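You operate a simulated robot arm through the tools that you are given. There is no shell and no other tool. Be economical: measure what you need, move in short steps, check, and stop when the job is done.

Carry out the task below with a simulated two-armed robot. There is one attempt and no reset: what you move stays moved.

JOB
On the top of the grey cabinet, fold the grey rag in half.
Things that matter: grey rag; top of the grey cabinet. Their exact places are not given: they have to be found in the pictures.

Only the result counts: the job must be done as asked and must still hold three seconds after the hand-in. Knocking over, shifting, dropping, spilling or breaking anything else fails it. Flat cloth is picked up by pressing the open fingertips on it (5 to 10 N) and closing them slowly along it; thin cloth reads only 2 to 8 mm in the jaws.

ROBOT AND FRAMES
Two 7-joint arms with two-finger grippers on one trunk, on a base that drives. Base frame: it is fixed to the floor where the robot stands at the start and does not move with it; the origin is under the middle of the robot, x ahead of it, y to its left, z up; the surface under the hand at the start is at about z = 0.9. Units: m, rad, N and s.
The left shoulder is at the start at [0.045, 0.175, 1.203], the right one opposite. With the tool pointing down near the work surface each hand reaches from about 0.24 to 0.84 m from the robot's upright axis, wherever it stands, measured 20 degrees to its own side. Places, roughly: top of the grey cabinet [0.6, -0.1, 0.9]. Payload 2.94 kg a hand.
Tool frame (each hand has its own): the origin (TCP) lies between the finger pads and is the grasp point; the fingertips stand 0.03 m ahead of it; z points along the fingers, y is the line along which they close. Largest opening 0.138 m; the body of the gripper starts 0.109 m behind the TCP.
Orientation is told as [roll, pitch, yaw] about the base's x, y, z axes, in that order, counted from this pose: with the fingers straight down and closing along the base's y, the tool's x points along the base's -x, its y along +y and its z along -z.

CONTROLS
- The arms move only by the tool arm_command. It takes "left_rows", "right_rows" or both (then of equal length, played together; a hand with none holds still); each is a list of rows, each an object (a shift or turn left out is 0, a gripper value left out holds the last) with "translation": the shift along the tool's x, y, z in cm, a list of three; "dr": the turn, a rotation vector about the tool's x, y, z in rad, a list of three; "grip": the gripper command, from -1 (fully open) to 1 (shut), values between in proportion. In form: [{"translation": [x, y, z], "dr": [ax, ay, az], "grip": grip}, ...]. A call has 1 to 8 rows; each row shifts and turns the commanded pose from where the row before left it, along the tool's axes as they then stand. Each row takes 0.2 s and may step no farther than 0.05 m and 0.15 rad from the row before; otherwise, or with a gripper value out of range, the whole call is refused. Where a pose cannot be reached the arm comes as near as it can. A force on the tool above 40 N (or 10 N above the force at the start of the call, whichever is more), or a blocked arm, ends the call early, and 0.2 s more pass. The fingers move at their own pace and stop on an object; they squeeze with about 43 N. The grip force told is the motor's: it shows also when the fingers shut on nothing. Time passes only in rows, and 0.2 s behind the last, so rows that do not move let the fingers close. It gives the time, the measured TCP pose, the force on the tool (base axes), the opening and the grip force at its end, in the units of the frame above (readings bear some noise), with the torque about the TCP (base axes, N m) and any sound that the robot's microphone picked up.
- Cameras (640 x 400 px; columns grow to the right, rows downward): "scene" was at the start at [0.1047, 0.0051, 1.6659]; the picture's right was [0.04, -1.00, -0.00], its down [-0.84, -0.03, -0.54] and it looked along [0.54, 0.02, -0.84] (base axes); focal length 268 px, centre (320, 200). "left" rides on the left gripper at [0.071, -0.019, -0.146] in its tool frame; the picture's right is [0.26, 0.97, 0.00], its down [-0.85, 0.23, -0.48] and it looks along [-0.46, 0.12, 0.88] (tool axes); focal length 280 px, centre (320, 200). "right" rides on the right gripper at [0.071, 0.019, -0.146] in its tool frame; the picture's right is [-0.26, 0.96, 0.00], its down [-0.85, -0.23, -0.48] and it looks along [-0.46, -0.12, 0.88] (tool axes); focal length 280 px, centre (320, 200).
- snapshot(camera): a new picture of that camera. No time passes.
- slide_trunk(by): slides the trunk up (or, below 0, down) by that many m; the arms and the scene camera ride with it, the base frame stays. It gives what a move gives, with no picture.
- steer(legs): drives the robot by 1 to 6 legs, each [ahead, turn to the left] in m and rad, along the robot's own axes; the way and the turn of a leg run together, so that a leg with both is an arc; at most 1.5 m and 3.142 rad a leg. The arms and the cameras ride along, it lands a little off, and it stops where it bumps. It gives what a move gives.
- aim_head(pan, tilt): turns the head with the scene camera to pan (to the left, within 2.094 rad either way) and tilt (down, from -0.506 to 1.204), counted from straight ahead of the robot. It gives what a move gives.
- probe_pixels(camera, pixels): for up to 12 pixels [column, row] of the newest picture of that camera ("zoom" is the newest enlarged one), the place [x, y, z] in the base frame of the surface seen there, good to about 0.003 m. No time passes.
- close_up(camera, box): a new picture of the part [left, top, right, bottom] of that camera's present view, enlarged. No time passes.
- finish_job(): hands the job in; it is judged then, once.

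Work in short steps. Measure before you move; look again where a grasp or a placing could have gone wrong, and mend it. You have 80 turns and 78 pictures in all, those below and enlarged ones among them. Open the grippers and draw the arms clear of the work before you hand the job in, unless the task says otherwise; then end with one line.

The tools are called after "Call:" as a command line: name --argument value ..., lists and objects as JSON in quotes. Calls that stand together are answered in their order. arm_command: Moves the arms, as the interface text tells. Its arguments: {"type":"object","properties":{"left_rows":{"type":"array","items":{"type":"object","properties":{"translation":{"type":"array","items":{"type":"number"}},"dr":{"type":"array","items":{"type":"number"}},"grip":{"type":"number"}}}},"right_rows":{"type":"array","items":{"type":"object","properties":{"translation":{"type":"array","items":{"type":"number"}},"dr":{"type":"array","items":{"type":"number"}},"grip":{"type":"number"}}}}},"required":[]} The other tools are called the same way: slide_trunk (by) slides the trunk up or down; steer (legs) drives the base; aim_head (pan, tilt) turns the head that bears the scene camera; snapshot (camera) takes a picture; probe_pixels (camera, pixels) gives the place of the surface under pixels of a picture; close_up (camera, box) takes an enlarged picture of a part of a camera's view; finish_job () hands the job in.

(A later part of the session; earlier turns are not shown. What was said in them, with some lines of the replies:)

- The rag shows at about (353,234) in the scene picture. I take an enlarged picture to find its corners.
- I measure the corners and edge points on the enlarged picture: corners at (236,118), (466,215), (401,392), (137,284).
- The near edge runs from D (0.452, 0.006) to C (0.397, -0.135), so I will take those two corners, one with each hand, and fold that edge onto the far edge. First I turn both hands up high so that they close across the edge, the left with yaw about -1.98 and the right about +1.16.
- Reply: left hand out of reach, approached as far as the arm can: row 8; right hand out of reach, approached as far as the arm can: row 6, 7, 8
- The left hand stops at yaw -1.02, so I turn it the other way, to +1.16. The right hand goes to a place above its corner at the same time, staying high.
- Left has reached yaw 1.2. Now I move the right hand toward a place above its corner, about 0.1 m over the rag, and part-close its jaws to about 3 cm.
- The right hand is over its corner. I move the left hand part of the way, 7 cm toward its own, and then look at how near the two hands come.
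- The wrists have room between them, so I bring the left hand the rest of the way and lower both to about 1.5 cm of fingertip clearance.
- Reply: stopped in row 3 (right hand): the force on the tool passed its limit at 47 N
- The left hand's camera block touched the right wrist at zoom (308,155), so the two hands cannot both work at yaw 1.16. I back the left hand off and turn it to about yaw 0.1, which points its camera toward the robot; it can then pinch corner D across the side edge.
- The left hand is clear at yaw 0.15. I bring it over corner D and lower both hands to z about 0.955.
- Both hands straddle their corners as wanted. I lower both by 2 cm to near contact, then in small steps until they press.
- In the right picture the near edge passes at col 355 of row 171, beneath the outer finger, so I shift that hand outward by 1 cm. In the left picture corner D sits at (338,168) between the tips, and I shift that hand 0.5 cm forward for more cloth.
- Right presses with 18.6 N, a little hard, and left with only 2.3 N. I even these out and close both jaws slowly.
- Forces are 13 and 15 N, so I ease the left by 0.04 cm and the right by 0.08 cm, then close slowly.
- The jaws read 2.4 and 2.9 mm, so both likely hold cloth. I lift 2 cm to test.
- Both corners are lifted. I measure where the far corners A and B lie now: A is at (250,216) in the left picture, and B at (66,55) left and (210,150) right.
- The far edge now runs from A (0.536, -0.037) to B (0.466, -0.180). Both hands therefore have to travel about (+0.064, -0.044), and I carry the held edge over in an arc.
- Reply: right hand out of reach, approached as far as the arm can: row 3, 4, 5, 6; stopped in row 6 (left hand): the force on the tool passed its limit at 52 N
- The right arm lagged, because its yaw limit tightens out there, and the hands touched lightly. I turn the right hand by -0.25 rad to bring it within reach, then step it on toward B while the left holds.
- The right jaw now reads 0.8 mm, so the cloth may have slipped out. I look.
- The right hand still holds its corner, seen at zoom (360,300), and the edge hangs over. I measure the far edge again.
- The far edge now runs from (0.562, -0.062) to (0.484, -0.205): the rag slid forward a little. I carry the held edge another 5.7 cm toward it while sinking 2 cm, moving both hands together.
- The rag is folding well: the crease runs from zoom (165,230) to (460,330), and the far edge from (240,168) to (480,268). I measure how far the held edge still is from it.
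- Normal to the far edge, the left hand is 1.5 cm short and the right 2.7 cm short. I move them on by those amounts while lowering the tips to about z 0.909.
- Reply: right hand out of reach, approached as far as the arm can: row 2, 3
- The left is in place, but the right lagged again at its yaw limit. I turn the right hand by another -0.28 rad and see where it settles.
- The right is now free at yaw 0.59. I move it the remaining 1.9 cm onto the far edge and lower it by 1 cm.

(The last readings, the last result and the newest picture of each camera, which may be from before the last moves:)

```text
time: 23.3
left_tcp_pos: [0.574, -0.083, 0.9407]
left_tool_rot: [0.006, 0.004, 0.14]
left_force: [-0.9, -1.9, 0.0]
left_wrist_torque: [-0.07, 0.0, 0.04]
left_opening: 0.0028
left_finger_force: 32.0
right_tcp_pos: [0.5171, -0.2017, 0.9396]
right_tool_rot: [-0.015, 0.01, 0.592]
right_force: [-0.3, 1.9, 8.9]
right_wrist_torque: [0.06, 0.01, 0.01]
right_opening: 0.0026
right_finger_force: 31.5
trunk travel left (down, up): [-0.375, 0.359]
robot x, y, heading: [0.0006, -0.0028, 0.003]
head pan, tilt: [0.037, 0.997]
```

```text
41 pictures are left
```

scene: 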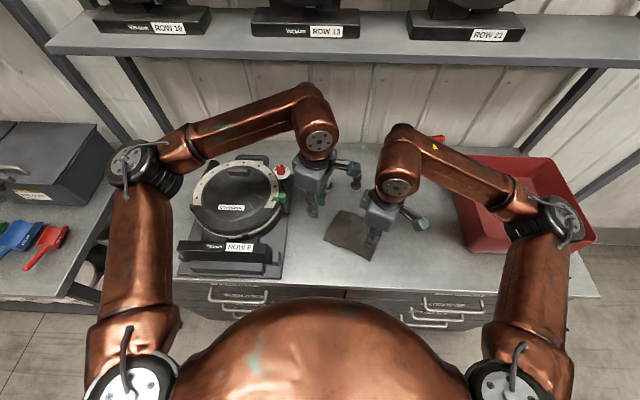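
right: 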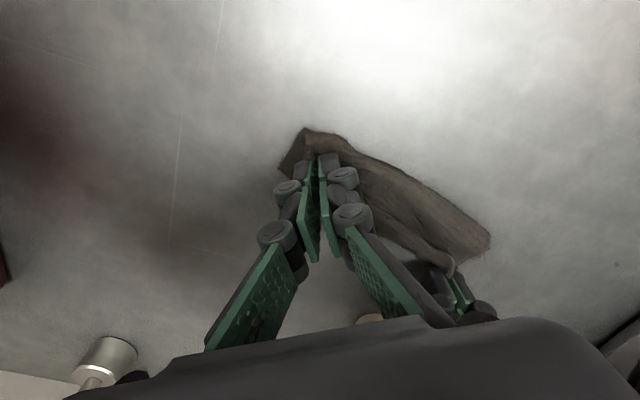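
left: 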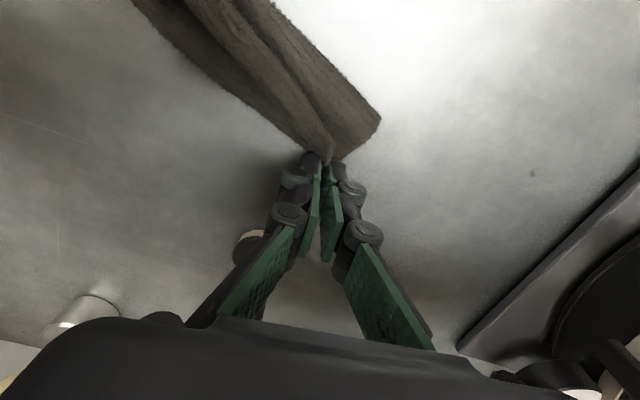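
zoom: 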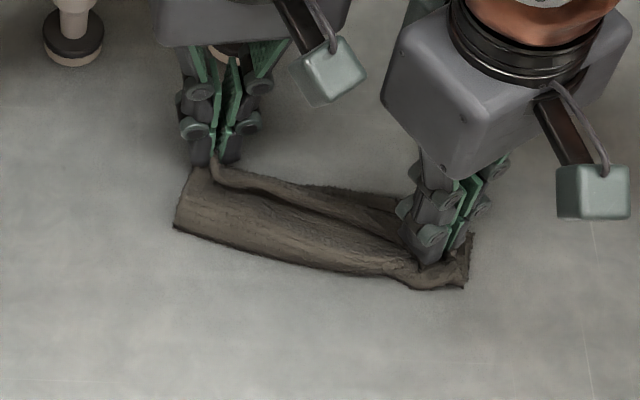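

Both held corners are at the far edge. I ease the right hand up, open both jaws a little to let go, and then raise straight up.

Call:
arm_command --right_rows '[{"translation": [0, 0, -0.3]}, {"grip": 0.85}, {"grip": 0.75}, {}, {}, {"translation": [0, 0, -1]}, {"translation": [0, 0, -2]}, {"translation": [0, 0, -3]}]' --left_rows '[{"translation": [0, 0, 0]}, {"grip": 0.85}, {"grip": 0.75}, {}, {}, {"translation": [0, 0, -1]}, {"translation": [0, 0, -2]}, {"translation": [0, 0, -3]}]'

Call:
close_up --camera "scene" --box '[320, 180, 420, 250]'

Call:
snapshot --camera "left"

Call:
snapshot --camera "right"

```text
time: 25.1
left_tcp_pos: [0.5718, -0.0827, 1.0019]
left_tool_rot: [0.005, 0.003, 0.139]
left_force: [0.1, 0.1, -0.5]
left_wrist_torque: [-0.01, -0.01, 0.0]
left_opening: 0.0174
left_finger_force: 0.0
right_tcp_pos: [0.5164, -0.2029, 1.0032]
right_tool_rot: [-0.013, 0.01, 0.59]
right_force: [0.4, 0.4, -0.3]
right_wrist_torque: [-0.05, -0.02, -0.04]
right_opening: 0.0171
right_finger_force: 0.0
trunk travel left (down, up): [-0.375, 0.359]
robot x, y, heading: [-0.0009, 0.0004, 0.008]
head pan, tilt: [0.037, 0.997]
```

```text
5.71 times, centred on (370, 215) of scene
```

zoom: 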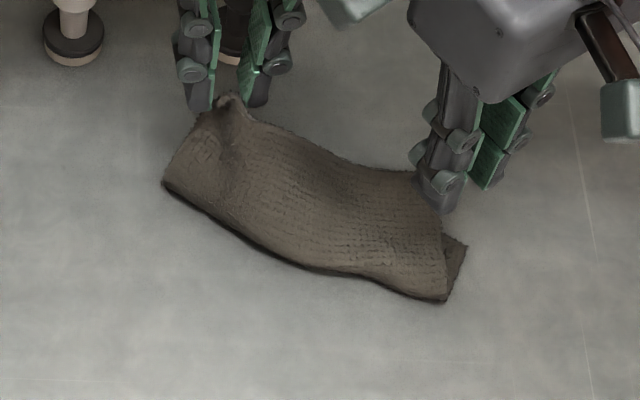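

```text
39 pictures are left
```

left: 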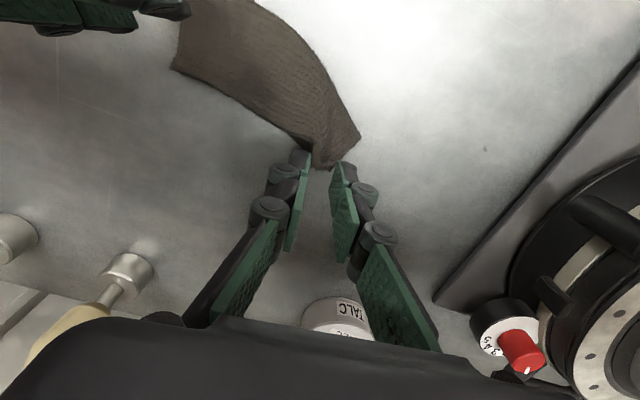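

```text
38 pictures are left
```

right: 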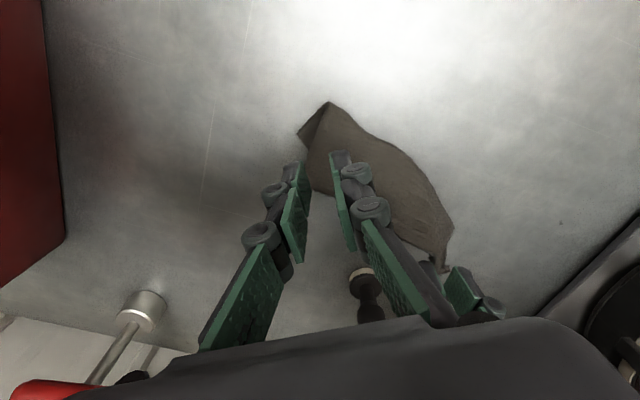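

The rag lies folded. The left corner at zoom (230,100) stands up slightly, so I raise both hands, draw them apart and look again.

Call:
arm_command --right_rows '[{"translation": [0, 0, -3]}, {"translation": [2, -4, -2]}, {"translation": [2, -4, 0]}, {"translation": [2, -4, 0]}]' --left_rows '[{"translation": [0, 0, -3], "grip": 0.5}, {"translation": [2, 4, -2]}, {"translation": [2, 4, 0]}, {"translation": [2, 4, 0]}]'

Call:
close_up --camera "scene" --box '[320, 180, 420, 250]'

Call:
snapshot --camera "scene"

Call:
probe_pixels --camera "zoom" --pixels '[[230, 103], [200, 130], [168, 185], [300, 148], [415, 178], [462, 250], [443, 298], [300, 262], [220, 160], [300, 205], [400, 235]]'

```text
time: 26.1
left_tcp_pos: [0.4977, 0.0304, 1.0522]
left_tool_rot: [0.003, 0.004, 0.141]
left_force: [0.0, 0.6, -0.3]
left_wrist_torque: [-0.09, -0.02, 0.02]
left_opening: 0.0347
left_finger_force: 0.1
right_tcp_pos: [0.5289, -0.2865, 1.0556]
right_tool_rot: [-0.017, 0.012, 0.593]
right_force: [0.4, 0.8, 0.0]
right_wrist_torque: [-0.05, 0.01, -0.03]
right_opening: 0.0171
right_finger_force: 0.1
right hand out of reach, approached as far as the arm can: row 4
trunk travel left (down, up): [-0.375, 0.359]
robot x, y, heading: [-0.0002, -0.0026, 0.005]
head pan, tilt: [0.037, 0.997]
```

```text
5.71 times, centred on (370, 215) of scene
```

zoom: 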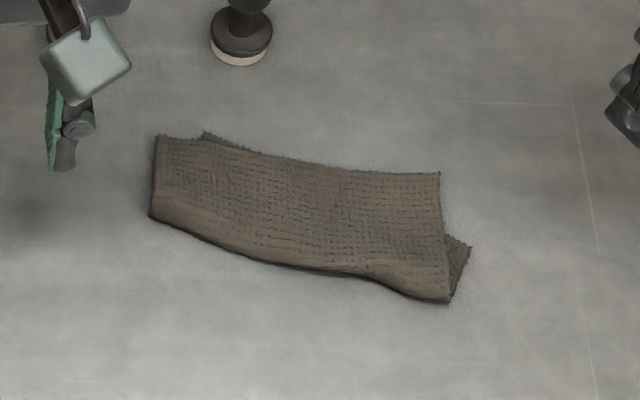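

```text
36 pictures are left
```

scene: 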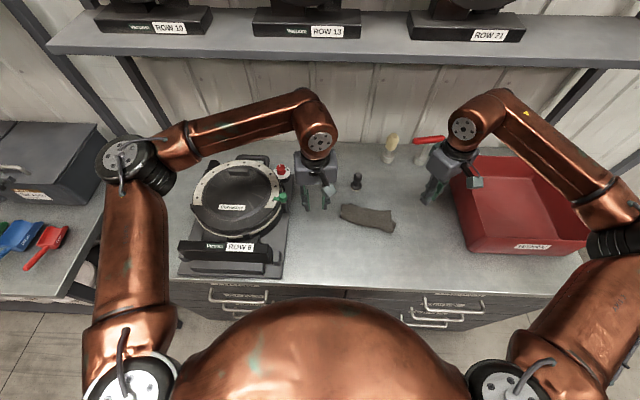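

```text
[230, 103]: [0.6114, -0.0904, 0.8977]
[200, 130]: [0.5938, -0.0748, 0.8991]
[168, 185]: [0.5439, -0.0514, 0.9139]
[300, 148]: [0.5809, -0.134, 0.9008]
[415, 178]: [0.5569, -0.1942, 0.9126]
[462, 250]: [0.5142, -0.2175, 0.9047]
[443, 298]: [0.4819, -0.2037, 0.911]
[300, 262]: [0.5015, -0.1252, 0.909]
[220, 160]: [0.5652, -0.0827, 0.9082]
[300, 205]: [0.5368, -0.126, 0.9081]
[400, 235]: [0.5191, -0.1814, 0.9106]
```

The fold is good but skewed: top corner C at zoom (438,172) overshoots bottom corner B at (470,245) by 4–5 cm. I measure the corners exactly to set C back onto B.

Call:
close_up --camera "scene" --box '[336, 195, 404, 238]'

Call:
probe_pixels --camera "zoom" --pixels '[[92, 100], [160, 92], [495, 153], [530, 255], [508, 335], [88, 208], [490, 170], [470, 150], [503, 240], [480, 155]]'

```text
9.30 times, centred on (370, 216) of scene
```

zoom: 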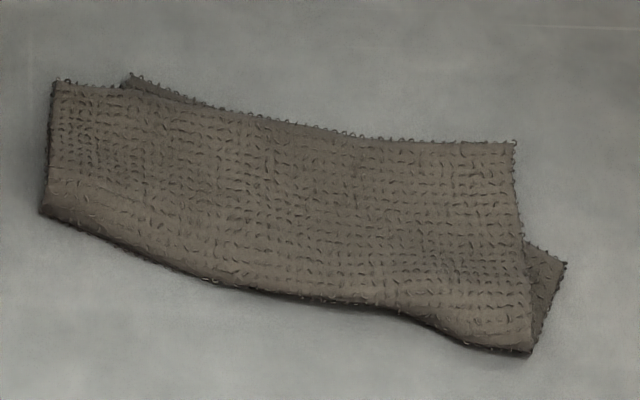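

```text
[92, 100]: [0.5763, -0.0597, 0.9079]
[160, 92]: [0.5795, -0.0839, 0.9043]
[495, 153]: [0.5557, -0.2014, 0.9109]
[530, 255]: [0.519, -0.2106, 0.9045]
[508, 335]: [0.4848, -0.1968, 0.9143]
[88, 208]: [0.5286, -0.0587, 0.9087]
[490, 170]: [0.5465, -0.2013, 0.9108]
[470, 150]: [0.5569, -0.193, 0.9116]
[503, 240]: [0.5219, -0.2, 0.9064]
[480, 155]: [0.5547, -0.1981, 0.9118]
```

C is at (0.560, -0.208) and B at (0.515, -0.224). I turn the right hand to yaw 0, open it to 3 cm and draw the left one back, ready to take the side edge at C, which is only a single layer there.

Call:
arm_command --right_rows '[{"dr": [0, 0, 0.148], "grip": 0.565}, {"dr": [0, 0, 0.148]}, {"dr": [0, 0, 0.148]}, {"dr": [0, 0, 0.148]}, {}]' --left_rows '[{"translation": [0, 3, 0]}, {"translation": [0, 3, 0]}, {}, {}, {}]'

```text
time: 27.3
left_tcp_pos: [0.4895, 0.0856, 1.0509]
left_tool_rot: [0.005, 0.002, 0.138]
left_force: [0.1, 0.3, 0.2]
left_wrist_torque: [0.03, 0.03, 0.03]
left_opening: 0.0342
left_finger_force: 0.0
right_tcp_pos: [0.5316, -0.2887, 1.0541]
right_tool_rot: [-0.018, 0.0, -0.002]
right_force: [0.4, 0.7, -0.2]
right_wrist_torque: [0.03, 0.0, -0.01]
right_opening: 0.0299
right_finger_force: 0.0
trunk travel left (down, up): [-0.375, 0.359]
robot x, y, heading: [-0.0004, -0.0001, -0.0]
head pan, tilt: [0.037, 0.997]
```

Next I move the right hand by (+0.015, +0.091) to above C, lower it to z 0.940 and look.

Call:
arm_command --right_rows '[{"translation": [-0.5, 3, 0], "dr": [-0.018, 0, 0]}, {"translation": [-0.5, 3.1, 0]}, {"translation": [-0.5, 3.05, 3]}, {"translation": [0, 0, 4]}, {"translation": [0, 0, 3]}, {"translation": [0, 0, 1.2]}, {}]'

Call:
snapshot --camera "right"

Call:
close_up --camera "scene" --box '[330, 180, 410, 236]'

```text
time: 28.9
left_tcp_pos: [0.4898, 0.0865, 1.0501]
left_tool_rot: [0.007, 0.003, 0.139]
left_force: [1.4, -0.1, -0.1]
left_wrist_torque: [0.01, -0.02, 0.02]
left_opening: 0.0346
left_finger_force: 0.1
right_tcp_pos: [0.5461, -0.1972, 0.9416]
right_tool_rot: [0.001, 0.001, 0.0]
right_force: [-0.4, -0.4, 0.0]
right_wrist_torque: [0.01, -0.04, -0.03]
right_opening: 0.0301
right_finger_force: 0.0
trunk travel left (down, up): [-0.375, 0.359]
robot x, y, heading: [-0.0027, 0.0012, -0.002]
head pan, tilt: [0.037, 0.997]
```

```text
34 pictures are left
```

right: 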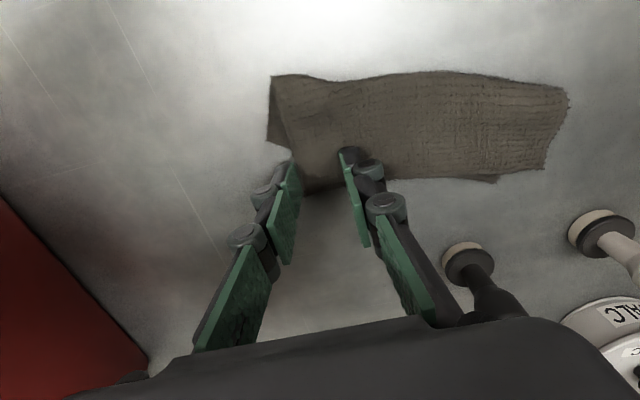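

```text
7.14 times, centred on (370, 208) of scene
```

zoom: 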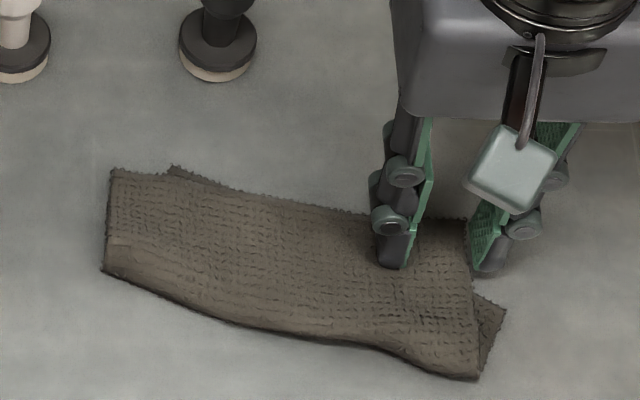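

C's side edge is between the tips, with the outer finger just outside it. I shift 0.2 cm outward and press down in small steps.

Call:
arm_command --right_rows '[{"translation": [0, -0.2, 0.4]}, {"translation": [0, 0, 0.3]}, {"translation": [0, 0, 0.15]}, {}]'

```text
time: 29.9
left_tcp_pos: [0.4897, 0.0865, 1.0501]
left_tool_rot: [0.006, 0.003, 0.14]
left_force: [-0.2, -0.1, 0.0]
left_wrist_torque: [0.02, 0.03, 0.03]
left_opening: 0.0342
left_finger_force: 0.1
right_tcp_pos: [0.5435, -0.1992, 0.935]
right_tool_rot: [0.0, -0.001, -0.001]
right_force: [1.2, 0.3, 9.8]
right_wrist_torque: [0.22, 0.04, -0.04]
right_opening: 0.0302
right_finger_force: 0.3
trunk travel left (down, up): [-0.375, 0.359]
robot x, y, heading: [0.0012, -0.0006, 0.002]
head pan, tilt: [0.037, 0.997]
```

Contact is at 9.8 N, mostly under the inner finger. I press 0.1 cm more and close slowly, sinking a touch during the closing.

Call:
arm_command --right_rows '[{"translation": [0, 0, 0.12], "grip": 0.62}, {"grip": 0.68}, {"grip": 0.74}, {"grip": 0.8}, {"grip": 0.86}, {"grip": 0.92}, {"grip": 1.0}, {"grip": 1.0}]'

Call:
snapshot --camera "right"

```text
time: 31.7
left_tcp_pos: [0.4888, 0.0871, 1.0516]
left_tool_rot: [0.007, 0.003, 0.14]
left_force: [-1.2, -0.4, 0.1]
left_wrist_torque: [0.01, -0.05, 0.03]
left_opening: 0.0345
left_finger_force: 0.0
right_tcp_pos: [0.5438, -0.1977, 0.9317]
right_tool_rot: [0.0, -0.001, -0.001]
right_force: [0.4, 2.4, 10.3]
right_wrist_torque: [0.12, 0.0, -0.02]
right_opening: 0.004
right_finger_force: 32.7
trunk travel left (down, up): [-0.375, 0.359]
robot x, y, heading: [0.0017, -0.0006, -0.0]
head pan, tilt: [0.037, 0.997]
```

```text
32 pictures are left
```

right: 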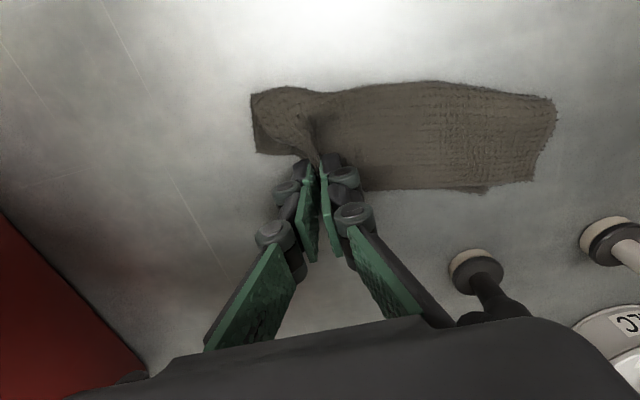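

The jaw holds 4 mm of cloth. I lift 3 cm and check.

Call:
arm_command --right_rows '[{"translation": [0, 0, -1]}, {"translation": [0, 0, -1]}, {"translation": [0, 0, -1]}, {}]'

Call:
snapshot --camera "right"

Call:
close_up --camera "scene" --box '[330, 180, 410, 236]'

```text
time: 32.7
left_tcp_pos: [0.4897, 0.0861, 1.0485]
left_tool_rot: [0.006, 0.003, 0.138]
left_force: [-0.4, 0.6, 0.6]
left_wrist_torque: [-0.03, 0.0, 0.02]
left_opening: 0.0347
left_finger_force: 0.1
right_tcp_pos: [0.544, -0.1994, 0.9607]
right_tool_rot: [0.001, 0.001, -0.002]
right_force: [0.2, 0.8, -0.5]
right_wrist_torque: [-0.04, 0.0, -0.01]
right_opening: 0.0043
right_finger_force: 30.0
trunk travel left (down, up): [-0.375, 0.359]
robot x, y, heading: [-0.003, -0.0, -0.001]
head pan, tilt: [0.037, 0.997]
```

```text
31 pictures are left
```

right: 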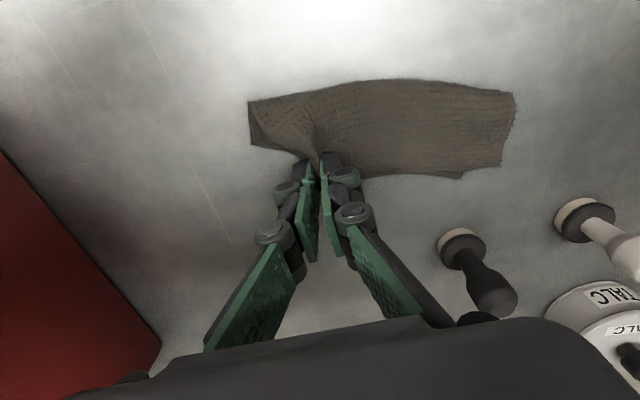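

```text
7.14 times, centred on (370, 208) of scene
```

zoom: 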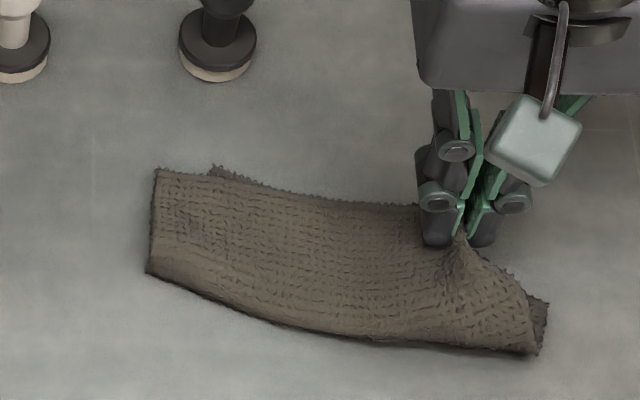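

The top corner alone is lifted, and the rag slid a little to the right with it. I measure B (545,302) and the rest of the outline.

Call:
probe_pixels --camera "zoom" --pixels '[[543, 303], [517, 282], [535, 350], [160, 175], [215, 172], [152, 270], [475, 255], [340, 345]]'

```text
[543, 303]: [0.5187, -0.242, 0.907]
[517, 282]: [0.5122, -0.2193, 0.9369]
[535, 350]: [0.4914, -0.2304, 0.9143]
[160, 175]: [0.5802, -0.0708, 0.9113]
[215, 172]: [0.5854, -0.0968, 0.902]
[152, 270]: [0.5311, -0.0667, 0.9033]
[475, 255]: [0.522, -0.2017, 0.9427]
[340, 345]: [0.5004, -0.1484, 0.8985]
```

B is at (0.519, -0.243). I carry the held corner by (-0.037, -0.025) in a low arc and lower the tips to about z 0.911.

Call:
arm_command --right_rows '[{"translation": [0.9, -0.6, -0.5]}, {"translation": [1.0, -0.7, 0]}, {"translation": [0.9, -0.6, 0.5]}, {"translation": [0.9, -0.6, 0.8]}, {"translation": [0, 0, 1.0]}, {}]'

Call:
snapshot --camera "right"

Call:
close_up --camera "scene" --box '[330, 180, 410, 236]'

```text
time: 34.1
left_tcp_pos: [0.4884, 0.0856, 1.05]
left_tool_rot: [0.004, 0.004, 0.137]
left_force: [-0.3, 0.6, 0.8]
left_wrist_torque: [0.01, -0.03, -0.03]
left_opening: 0.0347
left_finger_force: 0.0
right_tcp_pos: [0.5074, -0.2238, 0.9437]
right_tool_rot: [0.0, 0.002, 0.0]
right_force: [-0.1, 0.4, -1.5]
right_wrist_torque: [0.0, -0.03, 0.01]
right_opening: 0.0055
right_finger_force: 30.9
trunk travel left (down, up): [-0.375, 0.359]
robot x, y, heading: [-0.0008, 0.0006, 0.004]
head pan, tilt: [0.037, 0.997]
```

```text
29 pictures are left
```

right: 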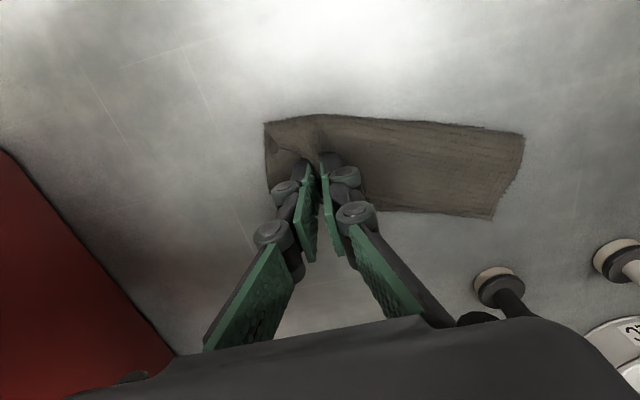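

```text
7.14 times, centred on (370, 208) of scene
```

zoom: 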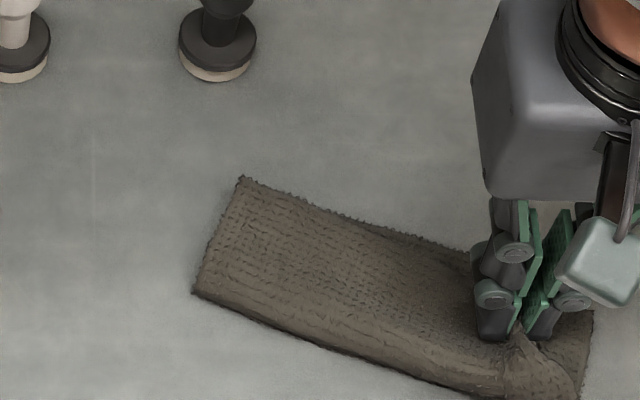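

The left end is now aligned, with D over A at zoom (240,178), and C sits near B. I release gently and raise.

Call:
arm_command --right_rows '[{"translation": [0, 0, 0.3]}, {"grip": 0.85}, {"grip": 0.75}, {}, {}, {"translation": [0, 0, -1]}, {"translation": [0, 0, -2]}, {"translation": [0, 0, -4]}]'

Call:
arm_command --right_rows '[{"translation": [0, 0, -4]}, {"translation": [0, -4, 0]}, {"translation": [0, -4, 0]}, {}]'

Call:
close_up --camera "scene" --box '[340, 190, 420, 246]'

Call:
snapshot --camera "right"

```text
time: 35.9
left_tcp_pos: [0.489, 0.0872, 1.0502]
left_tool_rot: [0.006, 0.005, 0.14]
left_force: [-0.5, 0.7, -0.3]
left_wrist_torque: [-0.04, -0.01, -0.02]
left_opening: 0.0344
left_finger_force: 0.0
right_tcp_pos: [0.507, -0.223, 1.0112]
right_tool_rot: [0.0, 0.001, 0.0]
right_force: [-0.4, 0.4, -0.1]
right_wrist_torque: [-0.02, -0.02, 0.02]
right_opening: 0.0171
right_finger_force: 0.0
trunk travel left (down, up): [-0.375, 0.359]
robot x, y, heading: [0.0028, -0.0025, -0.002]
head pan, tilt: [0.037, 0.997]
```

```text
time: 36.9
left_tcp_pos: [0.4898, 0.0878, 1.0503]
left_tool_rot: [0.004, 0.004, 0.141]
left_force: [0.8, -0.5, -0.1]
left_wrist_torque: [0.01, 0.01, 0.0]
left_opening: 0.0346
left_finger_force: 0.0
right_tcp_pos: [0.5088, -0.3031, 1.0511]
right_tool_rot: [0.0, 0.0, 0.001]
right_force: [0.2, -0.4, -0.5]
right_wrist_torque: [-0.02, 0.01, 0.01]
right_opening: 0.0175
right_finger_force: 0.1
trunk travel left (down, up): [-0.375, 0.359]
robot x, y, heading: [-0.0037, 0.003, 0.003]
head pan, tilt: [0.037, 0.997]
```

```text
7.14 times, centred on (380, 218) of scene
```

zoom: 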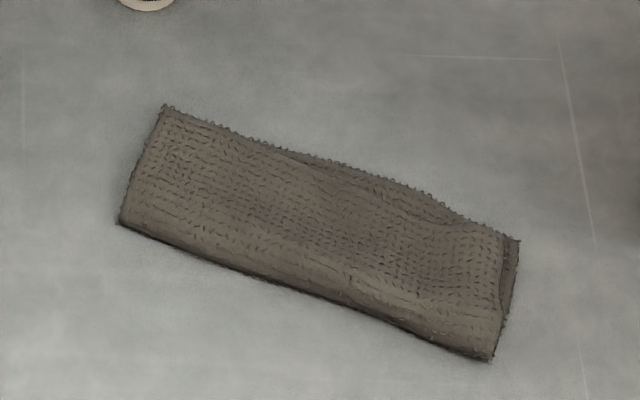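

```text
26 pictures are left
```

right: 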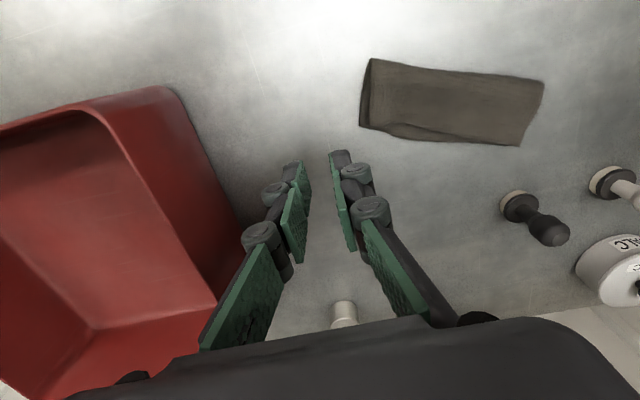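

The rag is folded neatly in half, with all edges aligned to within about 5 mm. I raise both arms and open the grippers fully.

Call:
arm_command --right_rows '[{"translation": [0, 0, -4]}, {"translation": [3, 0, -3], "grip": -1}, {"translation": [3, 0, 0]}, {}, {}, {}, {}, {}]' --left_rows '[{"translation": [0, 0, -4]}, {"translation": [2, 0, -2], "grip": -1}, {"translation": [2, 0, 0]}, {}, {}, {}, {}, {}]'

Call:
snapshot --camera "scene"

```text
time: 38.7
left_tcp_pos: [0.4477, 0.0802, 1.1098]
left_tool_rot: [0.006, 0.003, 0.139]
left_force: [-0.6, 0.1, -0.4]
left_wrist_torque: [-0.02, -0.01, -0.01]
left_opening: 0.1381
left_finger_force: 0.1
right_tcp_pos: [0.4451, -0.3048, 1.1199]
right_tool_rot: [-0.001, 0.002, 0.0]
right_force: [0.6, -0.5, 0.4]
right_wrist_torque: [0.01, -0.06, 0.03]
right_opening: 0.1381
right_finger_force: 0.1
trunk travel left (down, up): [-0.375, 0.359]
robot x, y, heading: [0.0017, 0.0002, 0.004]
head pan, tilt: [0.037, 0.997]
```

```text
25 pictures are left
```

scene: 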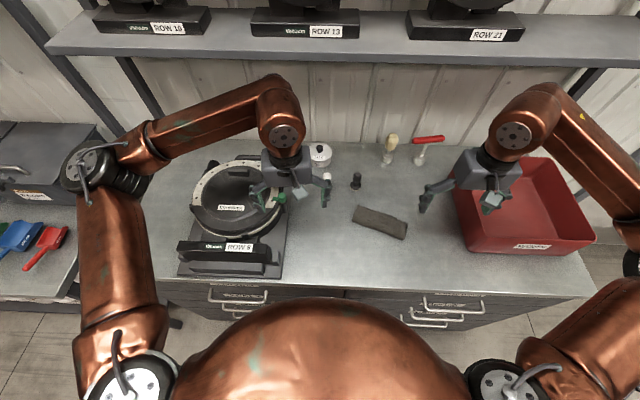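

The rag lies folded at about (380,222), nothing else has moved, and the grippers are open and clear. I hand the job in.

Call:
finish_job

```text
The job is handed in.
```

The grey rag is folded in half on the top of the grey cabinet, with its edges aligned to within about 5 mm, and the job is handed in.
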